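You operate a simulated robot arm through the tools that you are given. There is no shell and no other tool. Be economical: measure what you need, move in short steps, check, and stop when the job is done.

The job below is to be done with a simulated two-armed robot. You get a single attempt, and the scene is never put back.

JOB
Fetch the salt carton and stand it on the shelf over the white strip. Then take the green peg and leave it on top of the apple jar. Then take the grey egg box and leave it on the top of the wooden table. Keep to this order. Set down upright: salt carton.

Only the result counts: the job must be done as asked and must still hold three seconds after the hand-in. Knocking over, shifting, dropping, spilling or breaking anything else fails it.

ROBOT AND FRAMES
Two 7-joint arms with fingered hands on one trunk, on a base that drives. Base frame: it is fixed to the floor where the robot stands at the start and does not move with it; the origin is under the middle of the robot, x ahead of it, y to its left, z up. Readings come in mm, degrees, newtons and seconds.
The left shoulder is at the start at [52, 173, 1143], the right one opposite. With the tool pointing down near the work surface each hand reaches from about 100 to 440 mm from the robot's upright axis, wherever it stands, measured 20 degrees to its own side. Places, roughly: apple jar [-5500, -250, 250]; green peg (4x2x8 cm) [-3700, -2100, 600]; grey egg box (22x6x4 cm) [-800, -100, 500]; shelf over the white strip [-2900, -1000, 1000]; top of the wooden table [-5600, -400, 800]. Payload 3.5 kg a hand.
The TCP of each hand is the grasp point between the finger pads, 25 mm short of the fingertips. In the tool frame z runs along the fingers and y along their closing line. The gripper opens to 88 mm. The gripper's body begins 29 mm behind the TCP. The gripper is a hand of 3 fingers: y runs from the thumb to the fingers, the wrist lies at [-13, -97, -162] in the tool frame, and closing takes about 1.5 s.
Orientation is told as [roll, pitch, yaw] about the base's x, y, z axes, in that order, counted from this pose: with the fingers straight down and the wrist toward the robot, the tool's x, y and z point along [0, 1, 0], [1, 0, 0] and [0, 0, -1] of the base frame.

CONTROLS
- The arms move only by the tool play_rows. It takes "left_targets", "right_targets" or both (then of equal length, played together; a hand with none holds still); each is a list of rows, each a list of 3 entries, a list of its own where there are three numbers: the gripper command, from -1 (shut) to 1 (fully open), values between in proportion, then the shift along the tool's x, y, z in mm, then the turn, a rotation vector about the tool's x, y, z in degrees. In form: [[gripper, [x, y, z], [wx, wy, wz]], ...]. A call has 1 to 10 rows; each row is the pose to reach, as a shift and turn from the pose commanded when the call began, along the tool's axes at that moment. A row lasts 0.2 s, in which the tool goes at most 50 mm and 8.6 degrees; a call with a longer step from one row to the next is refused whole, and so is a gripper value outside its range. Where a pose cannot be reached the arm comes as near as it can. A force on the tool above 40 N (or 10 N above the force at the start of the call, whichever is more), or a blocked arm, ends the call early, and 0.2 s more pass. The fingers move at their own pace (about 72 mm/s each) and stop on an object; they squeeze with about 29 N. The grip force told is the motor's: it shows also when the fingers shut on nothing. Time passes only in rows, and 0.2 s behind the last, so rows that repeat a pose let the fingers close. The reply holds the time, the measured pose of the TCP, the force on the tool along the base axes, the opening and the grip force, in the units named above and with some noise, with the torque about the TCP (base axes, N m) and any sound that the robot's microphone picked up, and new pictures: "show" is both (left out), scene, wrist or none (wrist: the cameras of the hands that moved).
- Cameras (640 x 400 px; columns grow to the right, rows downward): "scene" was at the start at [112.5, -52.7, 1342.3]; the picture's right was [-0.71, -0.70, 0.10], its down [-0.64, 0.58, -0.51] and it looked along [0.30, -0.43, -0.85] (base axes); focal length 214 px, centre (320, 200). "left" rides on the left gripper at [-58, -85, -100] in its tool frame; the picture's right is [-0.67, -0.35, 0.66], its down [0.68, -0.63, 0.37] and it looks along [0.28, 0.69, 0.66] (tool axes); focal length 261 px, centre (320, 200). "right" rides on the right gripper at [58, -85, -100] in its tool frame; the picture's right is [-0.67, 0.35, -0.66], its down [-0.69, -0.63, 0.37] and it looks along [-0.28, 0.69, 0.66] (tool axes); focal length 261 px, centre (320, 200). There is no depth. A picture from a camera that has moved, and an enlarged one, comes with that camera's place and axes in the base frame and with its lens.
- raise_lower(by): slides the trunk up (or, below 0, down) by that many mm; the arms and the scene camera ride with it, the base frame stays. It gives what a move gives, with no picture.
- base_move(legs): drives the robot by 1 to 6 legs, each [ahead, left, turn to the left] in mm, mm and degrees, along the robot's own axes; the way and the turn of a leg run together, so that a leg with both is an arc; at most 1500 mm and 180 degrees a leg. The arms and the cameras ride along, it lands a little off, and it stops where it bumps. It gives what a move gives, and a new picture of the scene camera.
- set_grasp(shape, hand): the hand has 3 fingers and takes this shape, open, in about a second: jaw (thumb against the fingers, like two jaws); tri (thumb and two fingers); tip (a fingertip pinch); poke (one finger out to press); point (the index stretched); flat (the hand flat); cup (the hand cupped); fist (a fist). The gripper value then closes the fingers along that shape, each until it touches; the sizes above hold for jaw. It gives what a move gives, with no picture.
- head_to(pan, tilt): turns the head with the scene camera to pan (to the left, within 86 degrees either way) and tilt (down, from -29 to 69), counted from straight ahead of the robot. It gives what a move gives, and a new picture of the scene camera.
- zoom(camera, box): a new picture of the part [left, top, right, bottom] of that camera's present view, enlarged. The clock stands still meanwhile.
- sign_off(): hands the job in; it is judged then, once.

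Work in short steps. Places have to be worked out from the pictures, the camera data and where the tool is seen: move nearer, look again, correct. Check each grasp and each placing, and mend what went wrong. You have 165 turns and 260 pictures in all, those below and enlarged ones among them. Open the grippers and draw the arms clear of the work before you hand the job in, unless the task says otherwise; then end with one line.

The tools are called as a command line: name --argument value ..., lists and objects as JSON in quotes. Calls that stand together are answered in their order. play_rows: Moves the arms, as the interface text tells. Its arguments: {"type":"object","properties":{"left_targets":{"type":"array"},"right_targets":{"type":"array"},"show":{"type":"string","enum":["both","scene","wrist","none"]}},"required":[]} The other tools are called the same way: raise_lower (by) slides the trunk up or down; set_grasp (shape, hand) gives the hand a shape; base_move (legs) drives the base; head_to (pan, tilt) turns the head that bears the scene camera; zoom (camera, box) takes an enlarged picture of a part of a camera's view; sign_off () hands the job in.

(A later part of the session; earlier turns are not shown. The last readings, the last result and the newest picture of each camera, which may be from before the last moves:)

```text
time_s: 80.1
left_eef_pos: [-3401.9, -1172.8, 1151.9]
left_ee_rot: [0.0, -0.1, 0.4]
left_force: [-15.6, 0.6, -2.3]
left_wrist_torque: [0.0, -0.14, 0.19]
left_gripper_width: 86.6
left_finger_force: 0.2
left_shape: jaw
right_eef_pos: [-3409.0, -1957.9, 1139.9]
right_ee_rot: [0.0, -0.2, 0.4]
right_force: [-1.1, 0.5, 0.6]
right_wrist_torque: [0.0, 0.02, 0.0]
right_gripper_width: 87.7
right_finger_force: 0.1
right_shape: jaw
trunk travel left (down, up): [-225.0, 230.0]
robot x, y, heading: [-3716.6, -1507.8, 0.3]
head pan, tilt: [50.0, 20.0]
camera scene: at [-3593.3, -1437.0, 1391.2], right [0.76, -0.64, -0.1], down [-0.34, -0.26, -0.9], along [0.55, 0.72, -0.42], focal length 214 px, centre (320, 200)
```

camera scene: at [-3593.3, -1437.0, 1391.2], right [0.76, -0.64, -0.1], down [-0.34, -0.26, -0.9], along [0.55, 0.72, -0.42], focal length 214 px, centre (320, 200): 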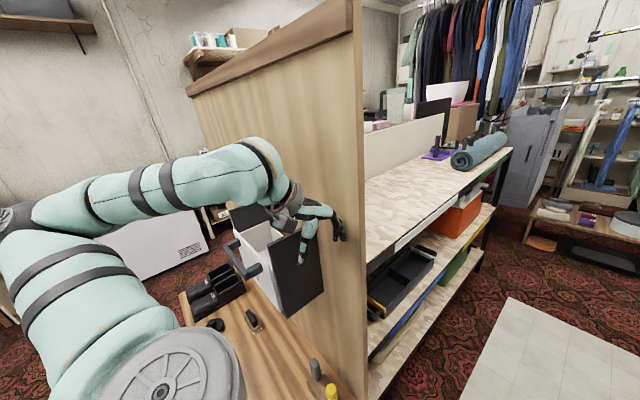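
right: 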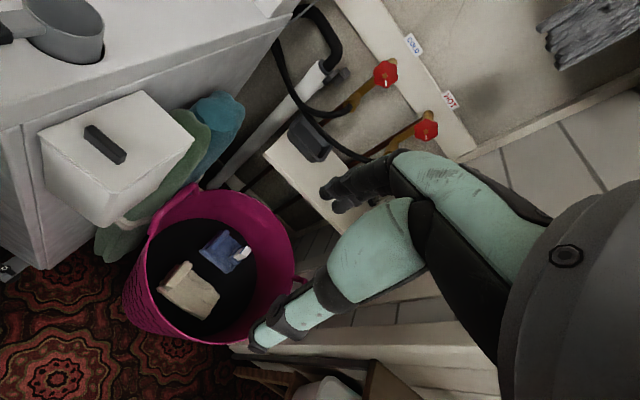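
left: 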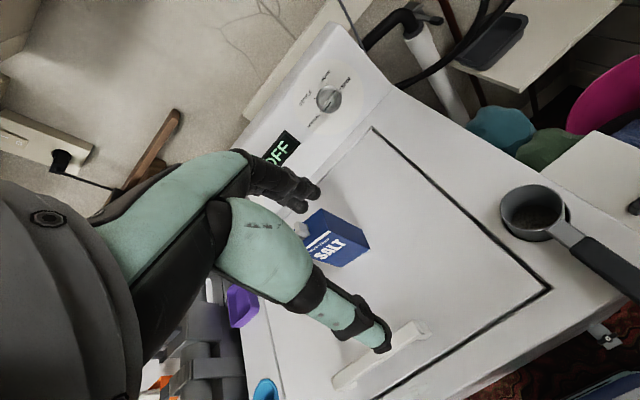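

My left finger just touched the wooden panel's face; I back off. The unit has coloured strips on its board edges, with a white one under the front of its top board.

base_move --legs '[[-120, 0, 0]]'

zoom --camera "scene" --box '[320, 100, 560, 400]'

zoom --camera "scene" --box '[150, 180, 350, 400]'

```text
time_s: 81.3
left_eef_pos: [-3519.0, -1174.4, 1150.6]
left_ee_rot: [0.1, 0.2, 0.5]
left_force: [-0.3, 0.2, -0.5]
left_wrist_torque: [-0.03, -0.01, -0.01]
left_gripper_width: 87.7
left_finger_force: 0.1
left_shape: jaw
right_eef_pos: [-3526.0, -1959.6, 1136.7]
right_ee_rot: [0.2, 0.0, 0.4]
right_force: [0.0, 0.9, 0.0]
right_wrist_torque: [-0.03, 0.02, -0.01]
right_gripper_width: 87.6
right_finger_force: 0.1
right_shape: jaw
trunk travel left (down, up): [-225.0, 230.0]
robot x, y, heading: [-3836.4, -1508.1, 0.1]
head pan, tilt: [50.0, 20.0]
camera scene: at [-3710.0, -1438.1, 1390.6], right [0.76, -0.64, -0.11], down [-0.35, -0.26, -0.9], along [0.54, 0.72, -0.42], focal length 214 px, centre (320, 200)
```

scene: 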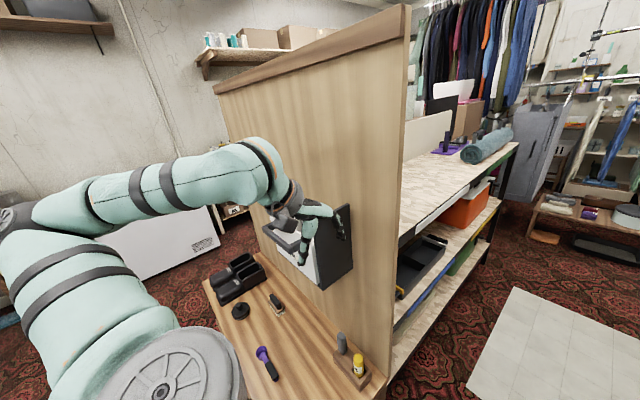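

```text
1.33 times, centred on (440, 250) of scene
camera zoom: at [-3710.0, -1438.1, 1390.6], right [0.76, -0.64, -0.11], down [-0.35, -0.26, -0.9], along [0.54, 0.72, -0.42], focal length 286 px, centre (160, 133)
```

zoom: 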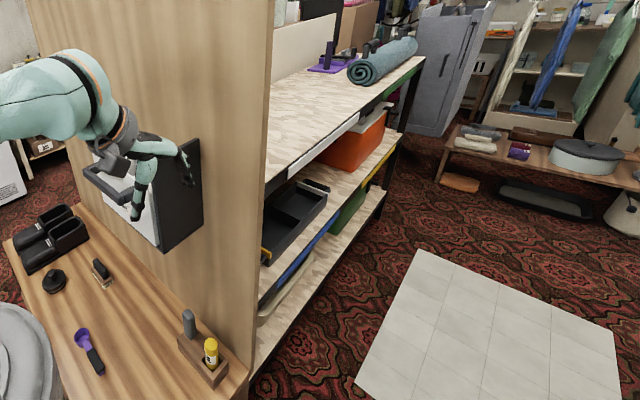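

```text
1.82 times, centred on (250, 290) of scene
camera zoom: at [-3710.0, -1438.1, 1390.6], right [0.76, -0.64, -0.11], down [-0.35, -0.26, -0.9], along [0.54, 0.72, -0.42], focal length 390 px, centre (447, 36)
```

zoom: 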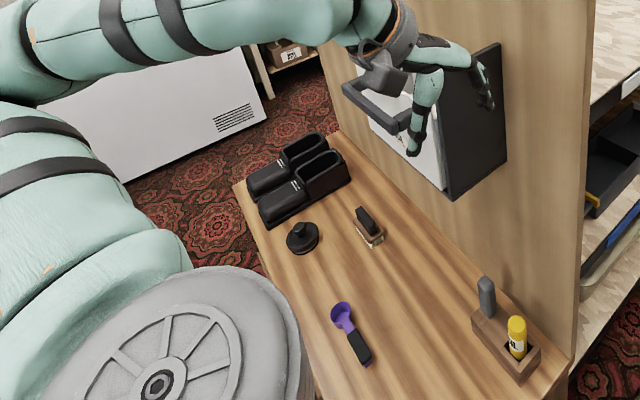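

Nothing looks disturbed. Target: top board above the white strip, front edge ≈ y −1170, x ≈ −3130…−2720, z ≈ 970. While here I look at the peg rack.

head_to --pan -75 --tilt 45

zoom --camera "scene" --box '[100, 100, 400, 300]'

zoom --camera "right" --box '[0, 0, 640, 400]'

```text
time_s: 83.4
left_eef_pos: [-3519.6, -1176.1, 1151.0]
left_ee_rot: [0.0, 0.0, 0.4]
left_force: [0.3, -0.4, 0.0]
left_wrist_torque: [-0.02, 0.0, -0.01]
left_gripper_width: 87.7
left_finger_force: 0.1
left_shape: jaw
right_eef_pos: [-3525.9, -1959.1, 1136.2]
right_ee_rot: [0.2, 0.0, 0.6]
right_force: [-0.9, -0.2, -0.1]
right_wrist_torque: [0.01, 0.0, -0.01]
right_gripper_width: 87.6
right_finger_force: 0.0
right_shape: jaw
trunk travel left (down, up): [-225.0, 230.0]
robot x, y, heading: [-3839.4, -1514.1, 0.5]
head pan, tilt: [-75.0, 45.0]
camera scene: at [-3753.3, -1588.3, 1357.9], right [-0.95, -0.27, 0.14], down [-0.29, 0.68, -0.67], along [0.09, -0.68, -0.73], focal length 214 px, centre (320, 200)
```

scene: 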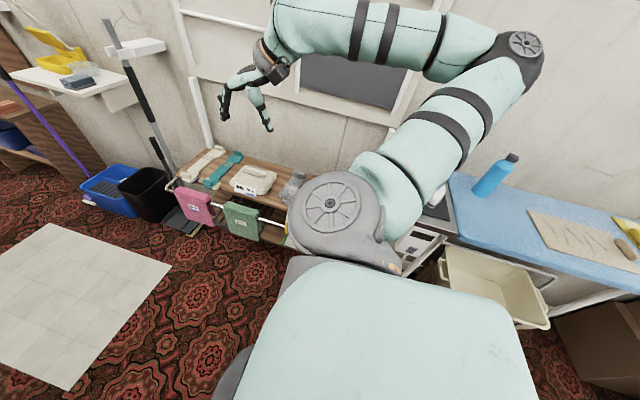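

```text
2.00 times, centred on (250, 200) of scene
camera zoom: at [-3753.3, -1588.3, 1357.9], right [-0.95, -0.27, 0.14], down [-0.29, 0.68, -0.67], along [0.09, -0.68, -0.73], focal length 429 px, centre (460, 200)
```

zoom: 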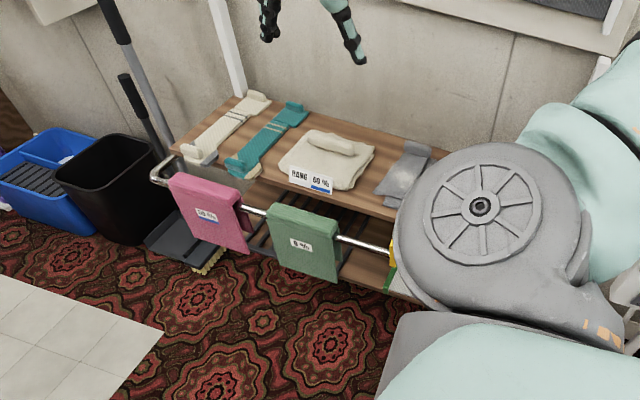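

```text
1.00 times, centred on (320, 200) of right (not enlarged: the box is as wide or as high as the picture)
camera zoom: at [-3611.2, -1902.5, 1236.7], right [0.35, -0.67, 0.66], down [-0.62, -0.69, -0.37], along [0.7, -0.28, -0.66], focal length 261 px, centre (320, 200)
```

zoom: 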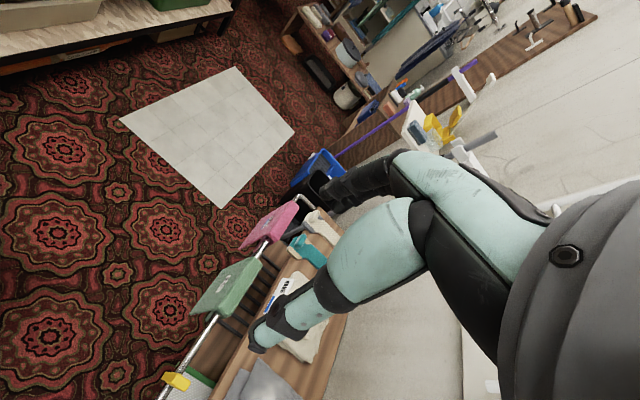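

The peg rack is located for later. Now I tuck the right hand a bit and drive back for the salt, keeping heading ≈0 (facing +x) throughout.

play_rows --right_targets '[[1, [40, 0, 0], [0, 0, 0]], [1, [80, 0, 0], [0, 0, 0]], [1, [120, 0, 0], [0, 0, 0]]]' --show "none"

base_move --legs '[[-420, 0, 0], [0, 1000, 0], [0, 980, 0]]'

```text
time_s: 84.2
left_eef_pos: [-3519.0, -1173.7, 1151.6]
left_ee_rot: [-0.1, 0.1, 0.4]
left_force: [-0.1, -0.4, 0.0]
left_wrist_torque: [0.01, 0.01, -0.01]
left_gripper_width: 87.4
left_finger_force: 0.0
left_shape: jaw
right_eef_pos: [-3520.9, -1839.9, 1140.3]
right_ee_rot: [0.1, 0.2, 0.4]
right_force: [-0.2, 0.4, -0.9]
right_wrist_torque: [-0.01, 0.03, -0.02]
right_gripper_width: 87.9
right_finger_force: 0.0
right_shape: jaw
right hand out of reach, approached as far as the arm can: row 3
trunk travel left (down, up): [-225.0, 230.0]
robot x, y, heading: [-3833.4, -1507.5, 0.5]
head pan, tilt: [-75.0, 45.0]
```

```text
time_s: 96.1
left_eef_pos: [-3969.5, 770.7, 1151.7]
left_ee_rot: [0.0, 0.1, 0.3]
left_force: [0.1, 0.7, -0.5]
left_wrist_torque: [0.0, -0.03, 0.0]
left_gripper_width: 87.7
left_finger_force: 0.1
left_shape: jaw
right_eef_pos: [-3974.3, 103.5, 1141.8]
right_ee_rot: [0.2, 0.0, 0.3]
right_force: [0.7, 0.3, 0.9]
right_wrist_torque: [0.01, 0.01, -0.01]
right_gripper_width: 87.6
right_finger_force: 0.2
right_shape: jaw
trunk travel left (down, up): [-225.0, 230.0]
robot x, y, heading: [-4287.1, 432.7, -0.1]
head pan, tilt: [-75.0, 45.0]
camera scene: at [-4205.2, 356.6, 1357.9], right [-0.96, -0.26, 0.14], down [-0.28, 0.68, -0.67], along [0.08, -0.68, -0.73], focal length 214 px, centre (320, 200)
```

scene: 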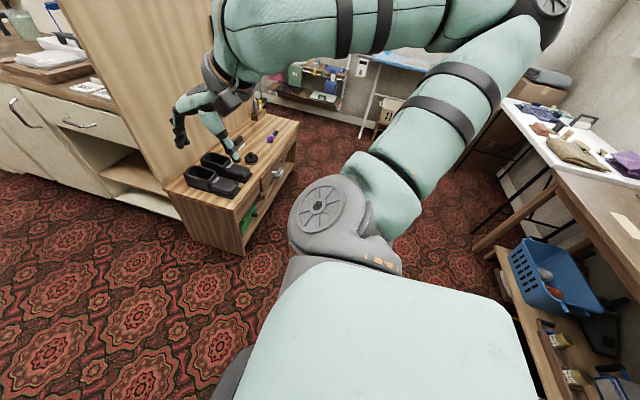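

Clear. I drive along the corridor back toward the washer.

base_move --legs '[[1200, 80, 0], [1200, 0, 0], [1200, 0, 0]]'

head_to --pan 0 --tilt 35

```text
time_s: 113.6
left_eef_pos: [-402.3, 846.6, 1149.0]
left_ee_rot: [-0.3, -0.1, -0.7]
left_force: [0.1, 0.4, 0.1]
left_wrist_torque: [0.01, 0.01, -0.01]
left_gripper_width: 87.7
left_finger_force: 0.0
left_shape: jaw
right_eef_pos: [-416.9, 179.7, 1145.4]
right_ee_rot: [-0.2, -0.1, -0.7]
right_force: [-1.1, 0.6, 0.3]
right_wrist_torque: [0.01, 0.04, 0.02]
right_gripper_width: 87.5
right_finger_force: 0.0
right_shape: jaw
trunk travel left (down, up): [-225.0, 230.0]
robot x, y, heading: [-721.6, 511.0, -0.9]
head pan, tilt: [-75.0, 45.0]
stopped in leg 3: the robot was blocked; the commanded pose is now the measured one
camera scene: at [-644.2, 438.5, 1358.6], right [-0.96, -0.25, 0.13], down [-0.27, 0.68, -0.68], along [0.08, -0.69, -0.72], focal length 214 px, centre (320, 200)
```

scene: 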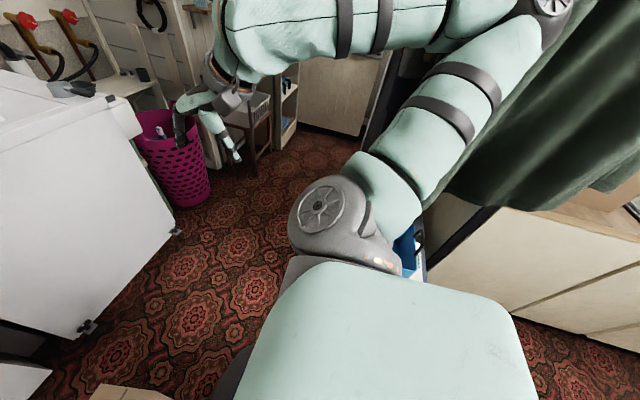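

```text
time_s: 115.1
left_eef_pos: [-402.5, 847.7, 1149.1]
left_ee_rot: [-0.3, -0.1, -0.6]
left_force: [0.8, 0.0, -0.3]
left_wrist_torque: [-0.02, 0.01, -0.02]
left_gripper_width: 87.7
left_finger_force: 0.1
left_shape: jaw
right_eef_pos: [-416.6, 181.3, 1144.2]
right_ee_rot: [-0.3, -0.1, -0.5]
right_force: [0.8, -0.1, -0.1]
right_wrist_torque: [-0.02, -0.03, -0.01]
right_gripper_width: 87.7
right_finger_force: 0.2
right_shape: jaw
trunk travel left (down, up): [-225.0, 230.0]
robot x, y, heading: [-725.1, 509.9, -0.7]
head pan, tilt: [0.0, 35.0]
camera scene: at [-575.5, 516.7, 1363.7], right [-0.01, -1.0, 0.01], down [-0.68, 0.0, -0.73], along [0.73, -0.01, -0.68], focal length 214 px, centre (320, 200)
```

scene: 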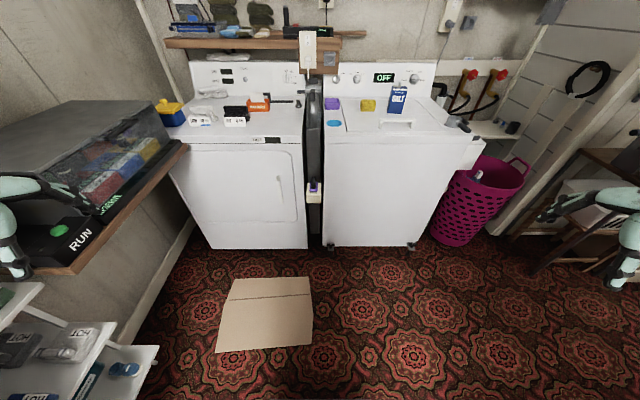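

Something blocked the last few cm. I look left to see what the left arm may be touching.

head_to --pan 84 --tilt 15

head_to --pan -84 --tilt 15

```text
time_s: 116.6
left_eef_pos: [-403.9, 847.1, 1150.2]
left_ee_rot: [-0.3, -0.1, -0.6]
left_force: [-0.1, 0.4, -0.5]
left_wrist_torque: [-0.01, 0.03, 0.02]
left_gripper_width: 87.8
left_finger_force: 0.1
left_shape: jaw
right_eef_pos: [-416.6, 181.0, 1144.4]
right_ee_rot: [-0.3, -0.2, -0.6]
right_force: [0.5, 0.2, -0.6]
right_wrist_torque: [-0.01, 0.0, -0.04]
right_gripper_width: 87.7
right_finger_force: 0.0
right_shape: jaw
trunk travel left (down, up): [-225.0, 230.0]
robot x, y, heading: [-724.9, 509.4, -0.4]
head pan, tilt: [84.0, 15.0]
camera scene: at [-647.5, 610.6, 1405.5], right [0.98, -0.12, -0.14], down [-0.16, -0.26, -0.95], along [0.07, 0.96, -0.28], focal length 214 px, centre (320, 200)
```

scene: 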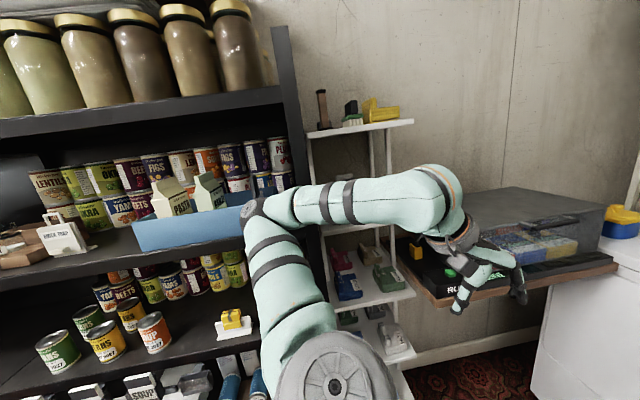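

```text
time_s: 119.2
left_eef_pos: [-403.2, 848.1, 1150.3]
left_ee_rot: [-0.3, 0.0, -0.6]
left_force: [-0.6, 0.5, -0.1]
left_wrist_torque: [0.02, 0.01, 0.03]
left_gripper_width: 87.5
left_finger_force: 0.1
left_shape: jaw
right_eef_pos: [-416.3, 181.7, 1143.9]
right_ee_rot: [-0.3, -0.1, -0.6]
right_force: [0.1, 0.1, -0.4]
right_wrist_torque: [0.0, -0.01, 0.0]
right_gripper_width: 87.7
right_finger_force: 0.1
right_shape: jaw
trunk travel left (down, up): [-225.0, 230.0]
robot x, y, heading: [-726.4, 508.6, -0.6]
head pan, tilt: [-84.0, 15.0]
camera scene: at [-649.3, 424.8, 1406.6], right [-0.99, -0.09, 0.14], down [-0.16, 0.25, -0.95], along [0.06, -0.96, -0.26], focal length 214 px, centre (320, 200)
```

scene: 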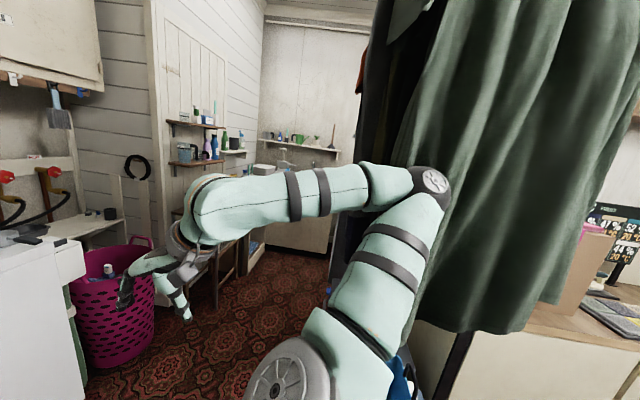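

The elbows stick out wide with the hands tucked this close; one is touching the shelf post or the hanging cloth. I back off slightly and extend both hands forward and inward to pull the elbows in.

base_move --legs '[[-60, 0, 0]]'

play_rows --left_targets '[[1, [-20, 20, 0], [0, 0, 0]], [1, [-40, 45, 0], [0, 0, 0]], [1, [-60, 70, 0], [0, 0, 0]], [1, [-80, 95, 0], [0, 0, 0]], [1, [-100, 120, 0], [0, 0, 0]], [1, [-120, 145, 0], [0, 0, 0]], [1, [-140, 165, 0], [0, 0, 0]]]' --right_targets '[[1, [15, 20, 0], [0, 0, 0]], [1, [30, 45, 0], [0, 0, 0]], [1, [45, 70, 0], [0, 0, 0]], [1, [60, 95, 0], [0, 0, 0]], [1, [75, 120, 0], [0, 0, 0]], [1, [90, 145, 0], [0, 0, 0]], [1, [105, 165, 0], [0, 0, 0]]]' --show "scene"

head_to --pan 84 --tilt 15

```text
time_s: 120.2
left_eef_pos: [-462.4, 847.0, 1149.9]
left_ee_rot: [-0.3, -0.1, -0.7]
left_force: [-0.6, 0.0, -0.3]
left_wrist_torque: [0.02, -0.01, 0.01]
left_gripper_width: 87.6
left_finger_force: 0.1
left_shape: jaw
right_eef_pos: [-477.3, 180.7, 1144.2]
right_ee_rot: [-0.2, 0.1, -0.6]
right_force: [0.3, 0.0, 0.6]
right_wrist_torque: [0.0, 0.01, 0.0]
right_gripper_width: 87.4
right_finger_force: 0.1
right_shape: jaw
trunk travel left (down, up): [-225.0, 230.0]
robot x, y, heading: [-785.3, 512.4, -0.6]
head pan, tilt: [-84.0, 15.0]
camera scene: at [-709.4, 424.7, 1406.6], right [-0.99, -0.09, 0.14], down [-0.16, 0.25, -0.95], along [0.05, -0.96, -0.27], focal length 214 px, centre (320, 200)
```

scene: 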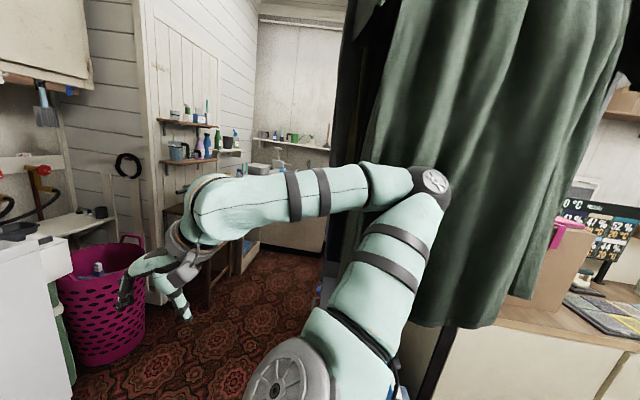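

```text
time_s: 121.8
left_eef_pos: [-296.0, 700.6, 1150.8]
left_ee_rot: [0.0, 0.0, -0.7]
left_force: [1.0, 0.5, -0.2]
left_wrist_torque: [-0.03, 0.04, -0.03]
left_gripper_width: 87.6
left_finger_force: 0.1
left_shape: jaw
right_eef_pos: [-305.4, 278.4, 1138.8]
right_ee_rot: [0.3, 0.2, -0.6]
right_force: [0.7, 0.1, 0.0]
right_wrist_torque: [0.01, 0.03, 0.0]
right_gripper_width: 87.7
right_finger_force: 0.1
right_shape: jaw
trunk travel left (down, up): [-225.0, 230.0]
robot x, y, heading: [-783.6, 511.7, -0.7]
head pan, tilt: [-84.0, 15.0]
camera scene: at [-704.3, 417.0, 1405.6], right [-0.99, -0.09, 0.14], down [-0.16, 0.26, -0.95], along [0.05, -0.96, -0.27], focal length 214 px, centre (320, 200)
```

scene: 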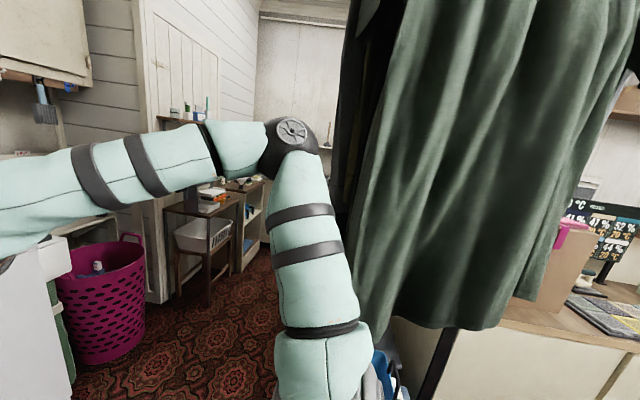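

```text
time_s: 124.3
left_eef_pos: [-297.7, 702.3, 1151.2]
left_ee_rot: [0.1, 0.0, -0.6]
left_force: [-0.9, 0.7, -0.1]
left_wrist_torque: [0.0, 0.0, 0.0]
left_gripper_width: 87.8
left_finger_force: 0.0
left_shape: jaw
right_eef_pos: [-306.8, 277.9, 1140.5]
right_ee_rot: [0.1, 0.1, -0.6]
right_force: [-1.0, -0.4, -0.4]
right_wrist_torque: [-0.04, -0.01, 0.03]
right_gripper_width: 87.6
right_finger_force: 0.0
right_shape: jaw
trunk travel left (down, up): [-225.0, 230.0]
robot x, y, heading: [-785.8, 516.1, -0.6]
head pan, tilt: [84.0, 15.0]
camera scene: at [-704.2, 603.8, 1405.8], right [0.98, -0.12, -0.14], down [-0.16, -0.26, -0.95], along [0.07, 0.96, -0.27], focal length 214 px, centre (320, 200)
```

scene: 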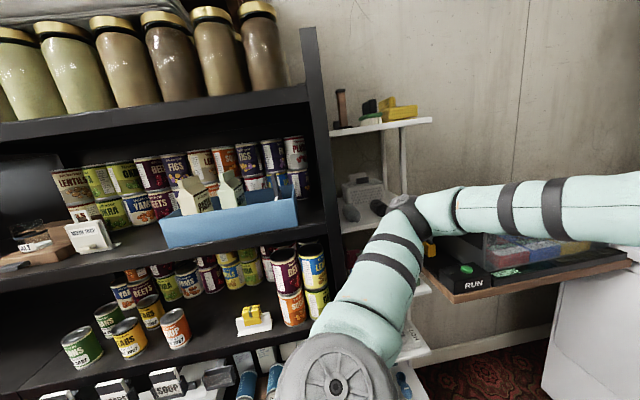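

Elbows are now tucked forward and items look undisturbed. I drive diagonally away from the shelf toward the washer.

base_move --legs '[[60, -60, 0], [280, -300, 0.6]]'

head_to --pan 0 --tilt 40

```text
time_s: 127.5
left_eef_pos: [37.4, 342.6, 1150.2]
left_ee_rot: [-0.1, 0.0, -0.1]
left_force: [0.8, -0.6, 0.2]
left_wrist_torque: [0.0, -0.02, -0.02]
left_gripper_width: 87.9
left_finger_force: 0.2
left_shape: jaw
right_eef_pos: [30.6, -80.2, 1142.3]
right_ee_rot: [0.0, 0.0, -0.1]
right_force: [-0.1, -0.5, 0.4]
right_wrist_torque: [-0.04, 0.01, -0.02]
right_gripper_width: 87.8
right_finger_force: 0.1
right_shape: jaw
trunk travel left (down, up): [-225.0, 230.0]
robot x, y, heading: [-446.0, 147.7, 0.1]
head pan, tilt: [84.0, 15.0]
camera scene: at [-368.9, 241.5, 1405.9], right [0.98, -0.11, -0.14], down [-0.16, -0.26, -0.95], along [0.07, 0.96, -0.27], focal length 214 px, centre (320, 200)
```

scene: 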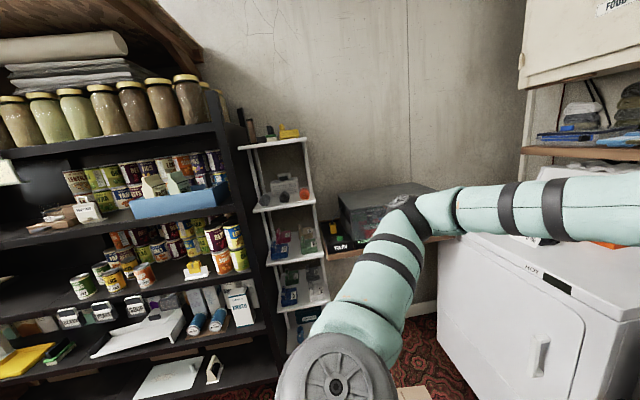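

```text
time_s: 129.1
left_eef_pos: [37.4, 342.4, 1150.7]
left_ee_rot: [-0.1, 0.0, -0.1]
left_force: [0.6, 0.2, 0.1]
left_wrist_torque: [0.01, 0.0, 0.0]
left_gripper_width: 87.8
left_finger_force: 0.0
left_shape: jaw
right_eef_pos: [31.3, -81.0, 1141.1]
right_ee_rot: [-0.1, 0.2, -0.1]
right_force: [0.2, 0.1, 0.3]
right_wrist_torque: [-0.04, 0.01, 0.01]
right_gripper_width: 87.8
right_finger_force: 0.0
right_shape: jaw
trunk travel left (down, up): [-225.0, 230.0]
robot x, y, heading: [-448.3, 145.5, -0.0]
head pan, tilt: [0.0, 40.0]
camera scene: at [-299.3, 147.5, 1356.2], right [0.0, -1.0, 0.0], down [-0.74, 0.0, -0.67], along [0.67, 0.0, -0.74], focal length 214 px, centre (320, 200)
```

scene: 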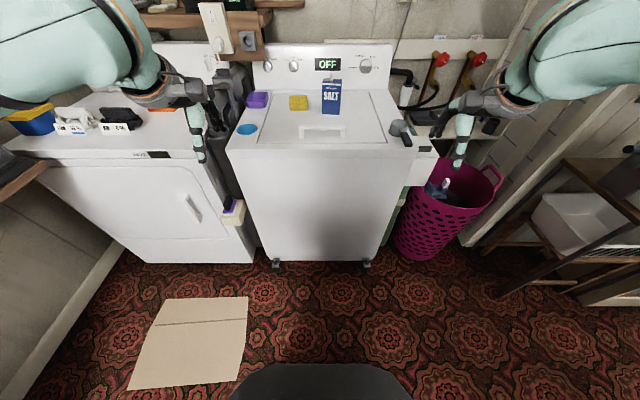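

I raise the left hand for clearance and drive up to the washer so the right hand can reach the carton.

play_rows --left_targets '[[1, [0, 0, -40], [0, 0, 0]], [1, [0, -20, -80], [0, 0, 0]]]' --show "none"

base_move --legs '[[470, 65, 0]]'

head_to --pan -15 --tilt 45

zoom --camera "right" --box '[0, 0, 640, 400]'

```text
time_s: 129.7
left_eef_pos: [17.4, 342.1, 1234.4]
left_ee_rot: [0.0, -0.1, -0.1]
left_force: [-0.2, 0.7, -0.5]
left_wrist_torque: [0.0, -0.02, 0.01]
left_gripper_width: 87.6
left_finger_force: 0.0
left_shape: jaw
right_eef_pos: [30.0, -81.1, 1141.8]
right_ee_rot: [0.2, 0.0, -0.1]
right_force: [-0.3, 0.3, 0.1]
right_wrist_torque: [0.03, 0.01, -0.01]
right_gripper_width: 87.5
right_finger_force: 0.0
right_shape: jaw
trunk travel left (down, up): [-225.0, 230.0]
robot x, y, heading: [-447.1, 145.7, -0.1]
head pan, tilt: [0.0, 40.0]
```

```text
time_s: 132.5
left_eef_pos: [487.3, 397.7, 1233.5]
left_ee_rot: [0.1, 0.1, -0.9]
left_force: [0.2, 0.3, -0.2]
left_wrist_torque: [0.03, 0.02, 0.0]
left_gripper_width: 87.8
left_finger_force: 0.1
left_shape: jaw
right_eef_pos: [495.5, -25.7, 1140.8]
right_ee_rot: [0.0, 0.0, -0.7]
right_force: [0.3, 0.7, 0.3]
right_wrist_torque: [-0.03, -0.01, 0.0]
right_gripper_width: 87.8
right_finger_force: 0.1
right_shape: jaw
trunk travel left (down, up): [-225.0, 230.0]
robot x, y, heading: [17.1, 206.3, -0.6]
head pan, tilt: [0.0, 40.0]
camera scene: at [166.6, 206.9, 1356.3], right [-0.01, -1.0, 0.0], down [-0.74, 0.01, -0.67], along [0.67, -0.01, -0.74], focal length 214 px, centre (320, 200)
```

scene: 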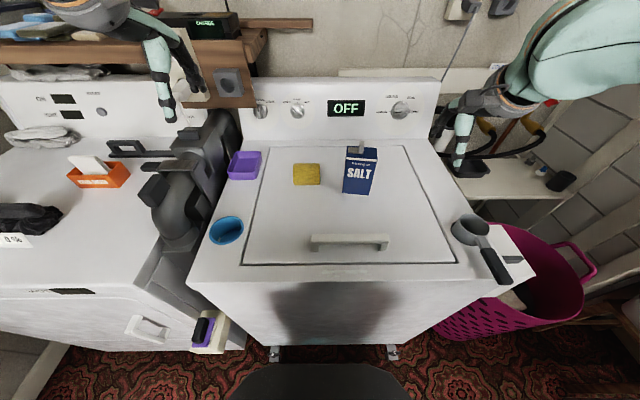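

```text
time_s: 133.3
left_eef_pos: [488.5, 397.9, 1231.3]
left_ee_rot: [0.0, 0.0, -0.7]
left_force: [0.5, 0.0, 0.0]
left_wrist_torque: [0.03, -0.03, 0.0]
left_gripper_width: 87.5
left_finger_force: 0.1
left_shape: jaw
right_eef_pos: [495.8, -26.1, 1140.9]
right_ee_rot: [0.2, 0.1, -0.7]
right_force: [0.3, -0.8, 0.7]
right_wrist_torque: [0.0, 0.0, -0.01]
right_gripper_width: 87.4
right_finger_force: 0.0
right_shape: jaw
trunk travel left (down, up): [-225.0, 230.0]
robot x, y, heading: [13.9, 210.1, -0.7]
head pan, tilt: [-15.0, 45.0]
camera scene: at [160.0, 186.2, 1349.8], right [-0.27, -0.96, 0.04], down [-0.77, 0.19, -0.6], along [0.57, -0.19, -0.8], focal length 214 px, centre (320, 200)
```

scene: 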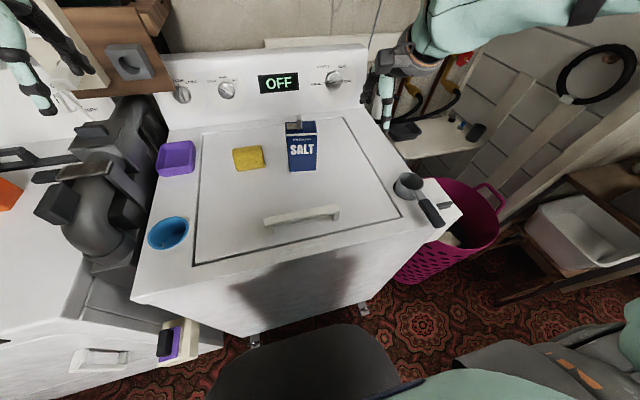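

```text
1.00 times, centred on (320, 200) of right (not enlarged: the box is as wide or as high as the picture)
camera zoom: at [412.0, 33.6, 1239.9], right [0.34, -0.68, 0.65], down [-0.64, -0.68, -0.37], along [0.69, -0.29, -0.66], focal length 261 px, centre (320, 200)
```

zoom: 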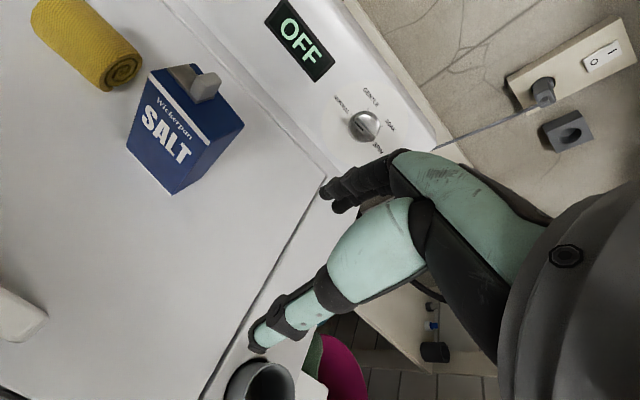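

Re-measured carton top centre ≈ (610, 104), top z ≈ 1032, spout to ≈ 1055, yaw ≈ −8°. I bring the right hand above it at the present height with that yaw.

play_rows --right_targets '[[1, [33, 28, 0], [0, 0, 2]], [1, [66, 56, 0], [0, 0, 4]], [1, [99, 84, 0], [0, 0, 6]], [1, [131, 112, 0], [0, 0, 7.5]], [1, [131, 112, 0], [0, 0, 7.5]]]'

```text
time_s: 134.5
left_eef_pos: [488.6, 398.3, 1232.4]
left_ee_rot: [0.0, 0.0, -0.8]
left_force: [-0.7, -0.1, -0.9]
left_wrist_torque: [0.02, -0.01, -0.01]
left_gripper_width: 87.9
left_finger_force: 0.0
left_shape: jaw
right_eef_pos: [544.6, 8.8, 1133.2]
right_ee_rot: [0.0, 0.1, -8.2]
right_force: [-0.1, 0.5, 0.1]
right_wrist_torque: [-0.02, -0.03, -0.03]
right_gripper_width: 87.6
right_finger_force: 0.0
right_shape: jaw
right hand out of reach, approached as far as the arm can: row 2, 3, 4, 5
trunk travel left (down, up): [-225.0, 230.0]
robot x, y, heading: [20.6, 209.4, -0.8]
head pan, tilt: [-15.0, 45.0]
camera scene: at [159.4, 186.2, 1349.9], right [-0.27, -0.96, 0.04], down [-0.77, 0.19, -0.6], along [0.57, -0.19, -0.8], focal length 214 px, centre (320, 200)
camera right: at [469.3, 77.4, 1232.9], right [0.25, -0.71, 0.65], down [-0.72, -0.59, -0.37], along [0.65, -0.38, -0.66], focal length 261 px, centre (320, 200)
```

scene: 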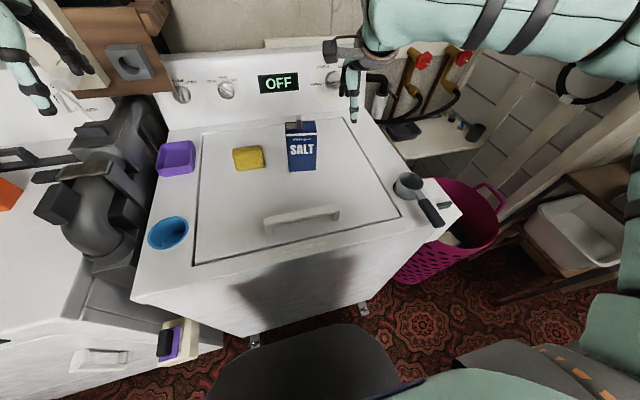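
right: 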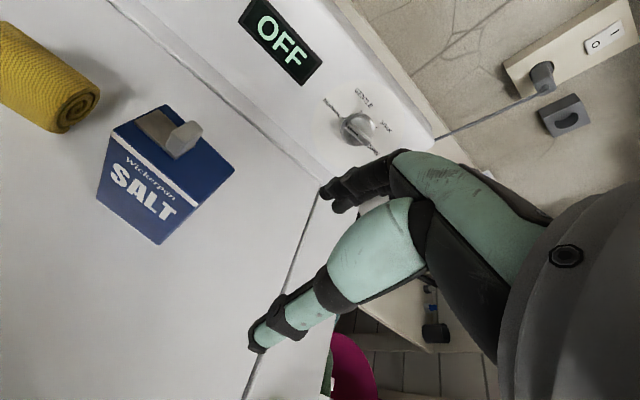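

The arm is ~45 mm short. I drive 55 mm ahead and 25 mm left (base front still short of the washer front).

base_move --legs '[[55, 25, 0]]'

```text
time_s: 135.7
left_eef_pos: [513.3, 420.3, 1232.8]
left_ee_rot: [0.0, 0.1, 0.8]
left_force: [0.4, 0.4, 0.1]
left_wrist_torque: [0.0, 0.02, 0.04]
left_gripper_width: 87.4
left_finger_force: 0.0
left_shape: jaw
right_eef_pos: [579.8, 33.1, 1133.5]
right_ee_rot: [0.1, 0.1, -6.7]
right_force: [0.3, 0.0, 0.4]
right_wrist_torque: [0.0, -0.01, -0.01]
right_gripper_width: 87.8
right_finger_force: 0.1
right_shape: jaw
trunk travel left (down, up): [-225.0, 230.0]
robot x, y, heading: [46.9, 220.7, 0.6]
head pan, tilt: [-15.0, 45.0]
stopped in leg 1: the robot was blocked; the commanded pose is now the measured one
camera scene: at [191.4, 199.4, 1349.8], right [-0.24, -0.97, 0.04], down [-0.78, 0.17, -0.6], along [0.58, -0.17, -0.8], focal length 214 px, centre (320, 200)
```

scene: 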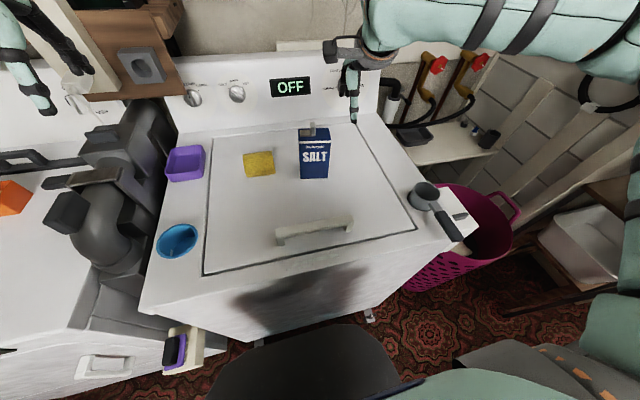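

Blocked at the washer. Turning the robot left ~12° brings the right shoulder forward ~35 mm; I back off 10 mm and turn.

base_move --legs '[[-10, 0, 0], [0, 0, 12]]'

```text
time_s: 137.2
left_eef_pos: [452.4, 513.2, 1233.1]
left_ee_rot: [0.0, 0.0, 12.7]
left_force: [-0.2, -0.5, -0.1]
left_wrist_torque: [0.0, 0.02, -0.01]
left_gripper_width: 87.5
left_finger_force: 0.1
left_shape: jaw
right_eef_pos: [599.3, 146.5, 1133.7]
right_ee_rot: [0.1, 0.2, 5.1]
right_force: [-0.7, -0.1, -0.8]
right_wrist_torque: [-0.01, 0.02, 0.02]
right_gripper_width: 87.8
right_finger_force: 0.1
right_shape: jaw
trunk travel left (down, up): [-225.0, 230.0]
robot x, y, heading: [40.6, 214.4, 12.5]
head pan, tilt: [-15.0, 45.0]
camera scene: at [181.9, 229.0, 1349.9], right [-0.04, -1.0, 0.04], down [-0.8, 0.01, -0.6], along [0.6, -0.05, -0.8], focal length 214 px, centre (320, 200)
```

scene: 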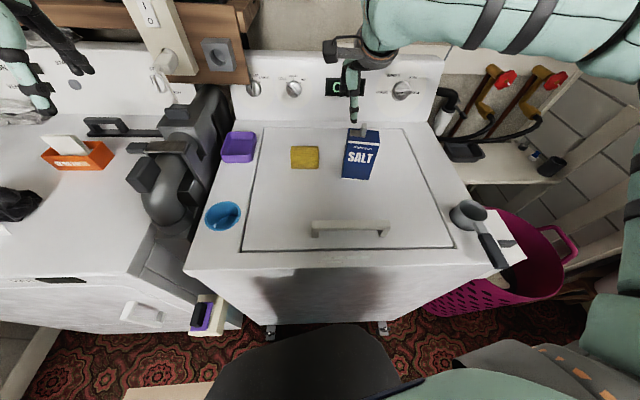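

Now right over it. I correct laterally by (11, −42) mm and yaw −13°, staying high, and look.

play_rows --right_targets '[[1, [-20, 4, 0], [0, 0, 6.5]], [1, [-43, 7, 0], [0, 0, 13]], [1, [-43, 7, 0], [0, 0, 13]]]'

```text
time_s: 138.0
left_eef_pos: [452.2, 512.7, 1232.7]
left_ee_rot: [0.0, 0.1, 12.6]
left_force: [0.3, 0.5, 0.1]
left_wrist_torque: [0.0, 0.02, -0.01]
left_gripper_width: 87.7
left_finger_force: 0.1
left_shape: jaw
right_eef_pos: [608.6, 103.3, 1133.6]
right_ee_rot: [0.2, 0.0, -7.9]
right_force: [0.4, 0.5, -0.6]
right_wrist_torque: [0.0, -0.01, 0.02]
right_gripper_width: 87.7
right_finger_force: 0.1
right_shape: jaw
trunk travel left (down, up): [-225.0, 230.0]
robot x, y, heading: [41.0, 216.6, 12.9]
head pan, tilt: [-15.0, 45.0]
camera scene: at [182.3, 229.2, 1349.8], right [-0.04, -1.0, 0.04], down [-0.8, 0.01, -0.6], along [0.6, -0.05, -0.8], focal length 214 px, centre (320, 200)
camera right: at [533.1, 172.8, 1232.8], right [0.25, -0.71, 0.65], down [-0.72, -0.59, -0.37], along [0.65, -0.38, -0.66], focal length 261 px, centre (320, 200)
```

scene: 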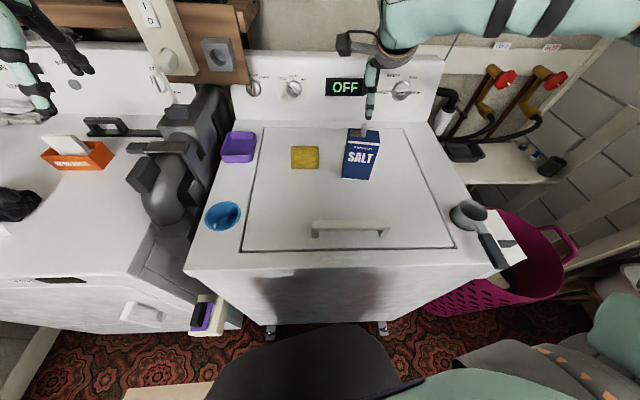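
right: 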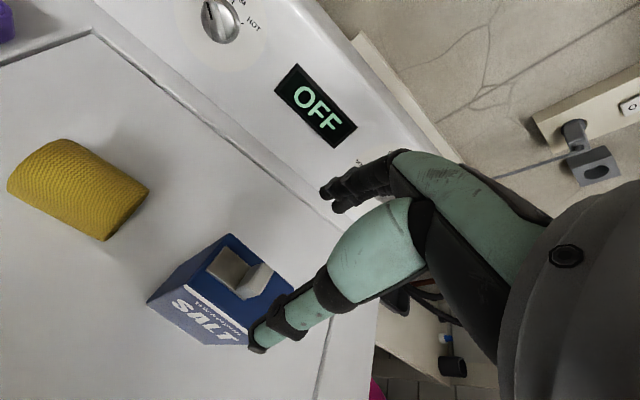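

Refined centre ≈ (606, 96). I descend most of the way with a slight correction and look.

play_rows --right_targets '[[1, [-7, -2, 25], [0, 0, 0]], [1, [-7, -2, 50], [0, 0, 0]], [1, [-7, -2, 70], [0, 0, 0]], [1, [-7, -2, 70], [0, 0, 0]]]'

zoom --camera "right" --box '[120, 150, 440, 400]'

zoom --camera "scene" --box '[300, 50, 440, 190]'

```text
time_s: 139.0
left_eef_pos: [451.4, 513.2, 1231.4]
left_ee_rot: [0.0, 0.0, 12.6]
left_force: [-0.8, 0.0, 0.1]
left_wrist_torque: [-0.02, 0.0, 0.03]
left_gripper_width: 87.7
left_finger_force: 0.1
left_shape: jaw
right_eef_pos: [605.9, 96.7, 1064.5]
right_ee_rot: [0.1, 0.2, -7.7]
right_force: [0.0, -0.1, 0.2]
right_wrist_torque: [-0.01, 0.02, 0.0]
right_gripper_width: 87.5
right_finger_force: 0.0
right_shape: jaw
trunk travel left (down, up): [-225.0, 230.0]
robot x, y, heading: [41.5, 218.7, 12.8]
head pan, tilt: [-15.0, 45.0]
camera scene: at [181.7, 229.1, 1349.9], right [-0.04, -1.0, 0.04], down [-0.8, 0.01, -0.6], along [0.6, -0.05, -0.8], focal length 214 px, centre (320, 200)
camera right: at [530.3, 165.6, 1163.0], right [0.25, -0.71, 0.65], down [-0.72, -0.59, -0.37], along [0.65, -0.38, -0.66], focal length 261 px, centre (320, 200)
```

scene: 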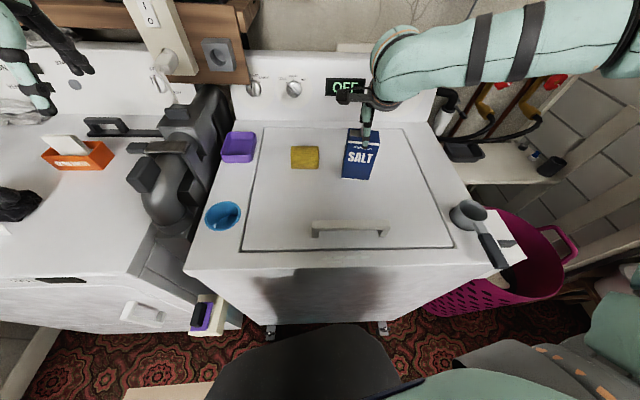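
right: 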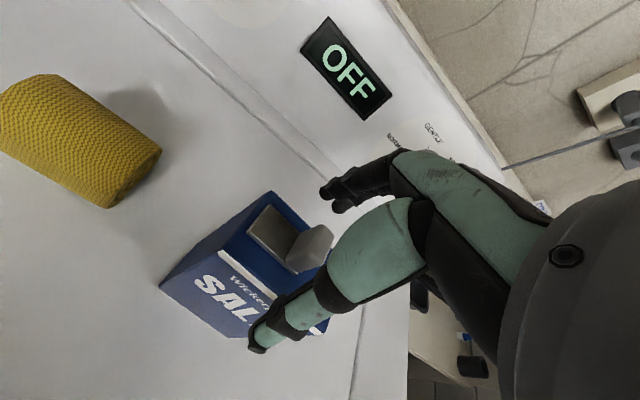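

```text
1.60 times, centred on (280, 275) of right
camera zoom: at [530.3, 165.6, 1163.0], right [0.25, -0.71, 0.65], down [-0.72, -0.59, -0.37], along [0.65, -0.38, -0.66], focal length 417 px, centre (384, 80)
```

zoom: 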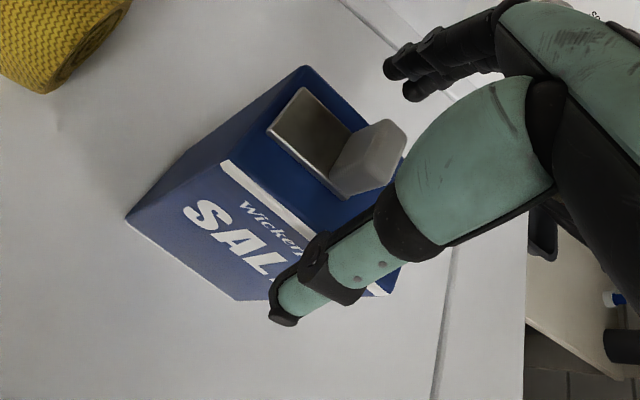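

```text
2.86 times, centred on (370, 120) of scene
camera zoom: at [181.7, 229.1, 1349.9], right [-0.04, -1.0, 0.04], down [-0.8, 0.01, -0.6], along [0.6, -0.05, -0.8], focal length 613 px, centre (177, 429)
```

zoom: 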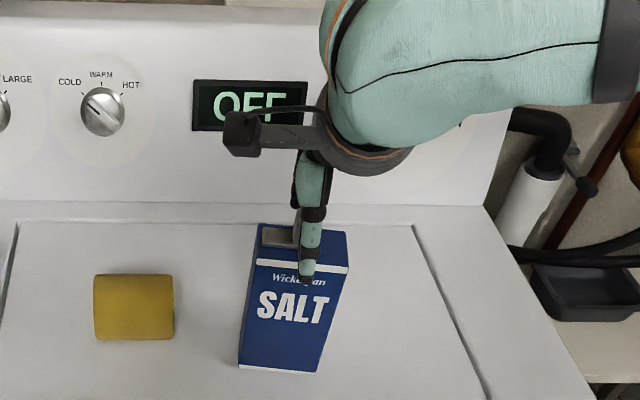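

Thumb and fingers straddle the carton, centred. I descend the remaining ~34 mm and close.

play_rows --right_targets '[[1, [0, 4, 12], [0, 0, 0]], [1, [0, 4, 24], [0, 0, 0]], [1, [0, 4, 34], [0, 0, 0]], [1, [0, 4, 34], [0, 0, 0]]]'

zoom --camera "scene" --box '[300, 50, 440, 190]'

```text
time_s: 140.0
left_eef_pos: [450.6, 512.5, 1232.9]
left_ee_rot: [-0.1, 0.0, 12.6]
left_force: [-0.6, 0.5, 0.1]
left_wrist_torque: [-0.02, 0.0, 0.0]
left_gripper_width: 87.7
left_finger_force: 0.0
left_shape: jaw
right_eef_pos: [610.1, 96.5, 1031.2]
right_ee_rot: [0.0, 0.0, -7.7]
right_force: [-3.2, 0.9, 5.6]
right_wrist_torque: [0.01, 0.07, 0.0]
right_gripper_width: 87.8
right_finger_force: 0.1
right_shape: jaw
trunk travel left (down, up): [-225.0, 230.0]
robot x, y, heading: [35.7, 220.8, 12.8]
head pan, tilt: [-15.0, 45.0]
camera scene: at [180.9, 229.3, 1350.1], right [-0.04, -1.0, 0.04], down [-0.8, 0.01, -0.61], along [0.6, -0.05, -0.8], focal length 214 px, centre (320, 200)
camera right: at [533.0, 165.3, 1129.7], right [0.25, -0.71, 0.65], down [-0.72, -0.59, -0.37], along [0.65, -0.38, -0.66], focal length 261 px, centre (320, 200)
```

scene: 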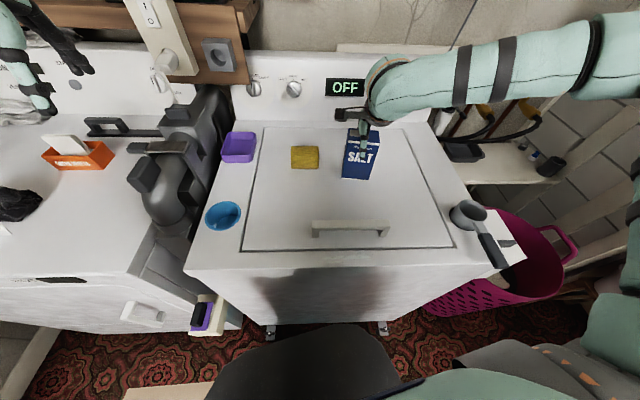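
right: 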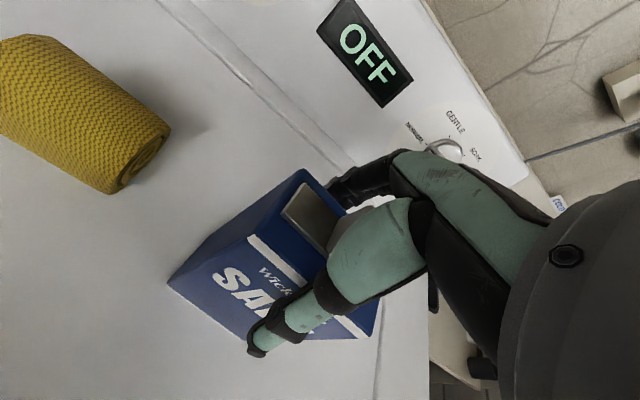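

```text
2.86 times, centred on (370, 120) of scene
camera zoom: at [180.9, 229.3, 1350.1], right [-0.04, -1.0, 0.04], down [-0.8, 0.01, -0.61], along [0.6, -0.05, -0.8], focal length 613 px, centre (177, 429)
```

zoom: 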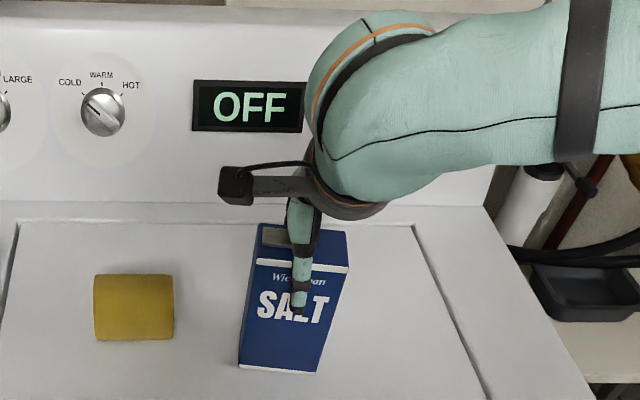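

A light 6 N contact — the palm is at the spout. I close here, without going lower.

play_rows --right_targets '[[0.2, [0, 0, -1], [0, 0, 0]], [-0.4, [0, 0, -1], [0, 0, 0]], [-1, [0, 0, -1], [0, 0, 0]], [-1, [0, 0, -1], [0, 0, 0]], [-1, [0, 0, -1], [0, 0, 0]], [-1, [0, 0, -1], [0, 0, 0]], [-1, [0, 0, -1], [0, 0, 0]], [-1, [0, 0, -1], [0, 0, 0]]]' --show "wrist"

```text
time_s: 141.8
left_eef_pos: [451.7, 512.7, 1233.3]
left_ee_rot: [-0.1, 0.1, 12.6]
left_force: [-0.1, 0.6, 0.0]
left_wrist_torque: [0.01, -0.01, -0.01]
left_gripper_width: 87.8
left_finger_force: 0.0
left_shape: jaw
right_eef_pos: [610.7, 96.6, 1030.7]
right_ee_rot: [0.0, 0.1, -7.8]
right_force: [-1.0, -0.4, -0.2]
right_wrist_torque: [0.02, 0.0, -0.01]
right_gripper_width: 43.9
right_finger_force: 29.4
right_shape: jaw
trunk travel left (down, up): [-225.0, 230.0]
robot x, y, heading: [43.3, 219.7, 12.9]
head pan, tilt: [-15.0, 45.0]
camera right: at [534.2, 165.1, 1129.9], right [0.26, -0.71, 0.65], down [-0.72, -0.59, -0.37], along [0.65, -0.38, -0.66], focal length 261 px, centre (320, 200)
```

right: 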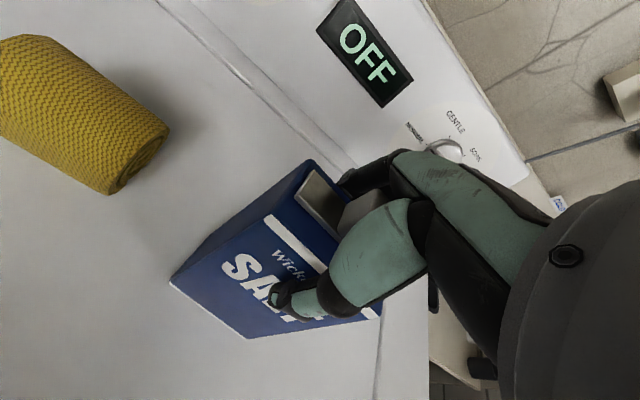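

Gripped at 43.9 mm with 29 N. I lift 40 mm and check.

play_rows --right_targets '[[-1, [0, 0, -15], [0, 0, 0]], [-1, [0, 0, -30], [0, 0, 0]], [-1, [0, 0, -50], [0, 0, 0]], [-1, [0, 0, -50], [0, 0, 0]]]'

```text
time_s: 142.8
left_eef_pos: [452.9, 512.9, 1232.1]
left_ee_rot: [-0.1, 0.1, 12.6]
left_force: [0.2, -0.5, 0.4]
left_wrist_torque: [0.0, 0.0, 0.03]
left_gripper_width: 87.8
left_finger_force: 0.0
left_shape: jaw
right_eef_pos: [609.2, 96.7, 1079.0]
right_ee_rot: [0.0, 0.1, -7.8]
right_force: [-0.3, 0.2, -4.6]
right_wrist_torque: [-0.01, 0.0, 0.01]
right_gripper_width: 43.8
right_finger_force: 28.7
right_shape: jaw
trunk travel left (down, up): [-225.0, 230.0]
robot x, y, heading: [41.2, 216.2, 12.7]
head pan, tilt: [-15.0, 45.0]
camera scene: at [183.0, 228.9, 1349.7], right [-0.04, -1.0, 0.04], down [-0.8, 0.01, -0.6], along [0.6, -0.05, -0.8], focal length 214 px, centre (320, 200)
camera right: at [533.8, 165.6, 1179.3], right [0.26, -0.71, 0.65], down [-0.72, -0.59, -0.36], along [0.65, -0.38, -0.66], focal length 261 px, centre (320, 200)
```

scene: 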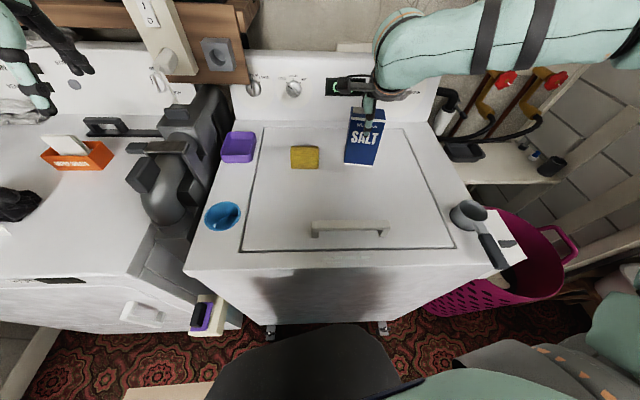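
right: 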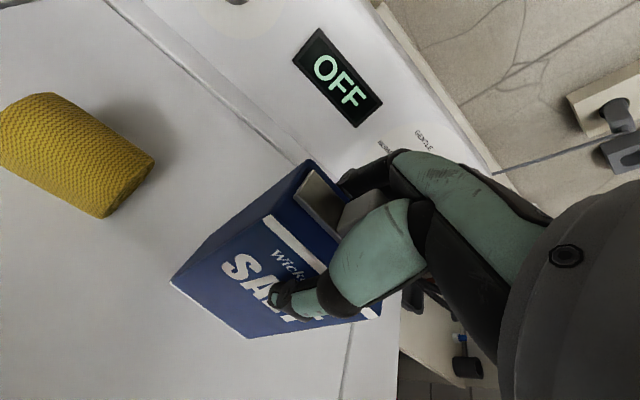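

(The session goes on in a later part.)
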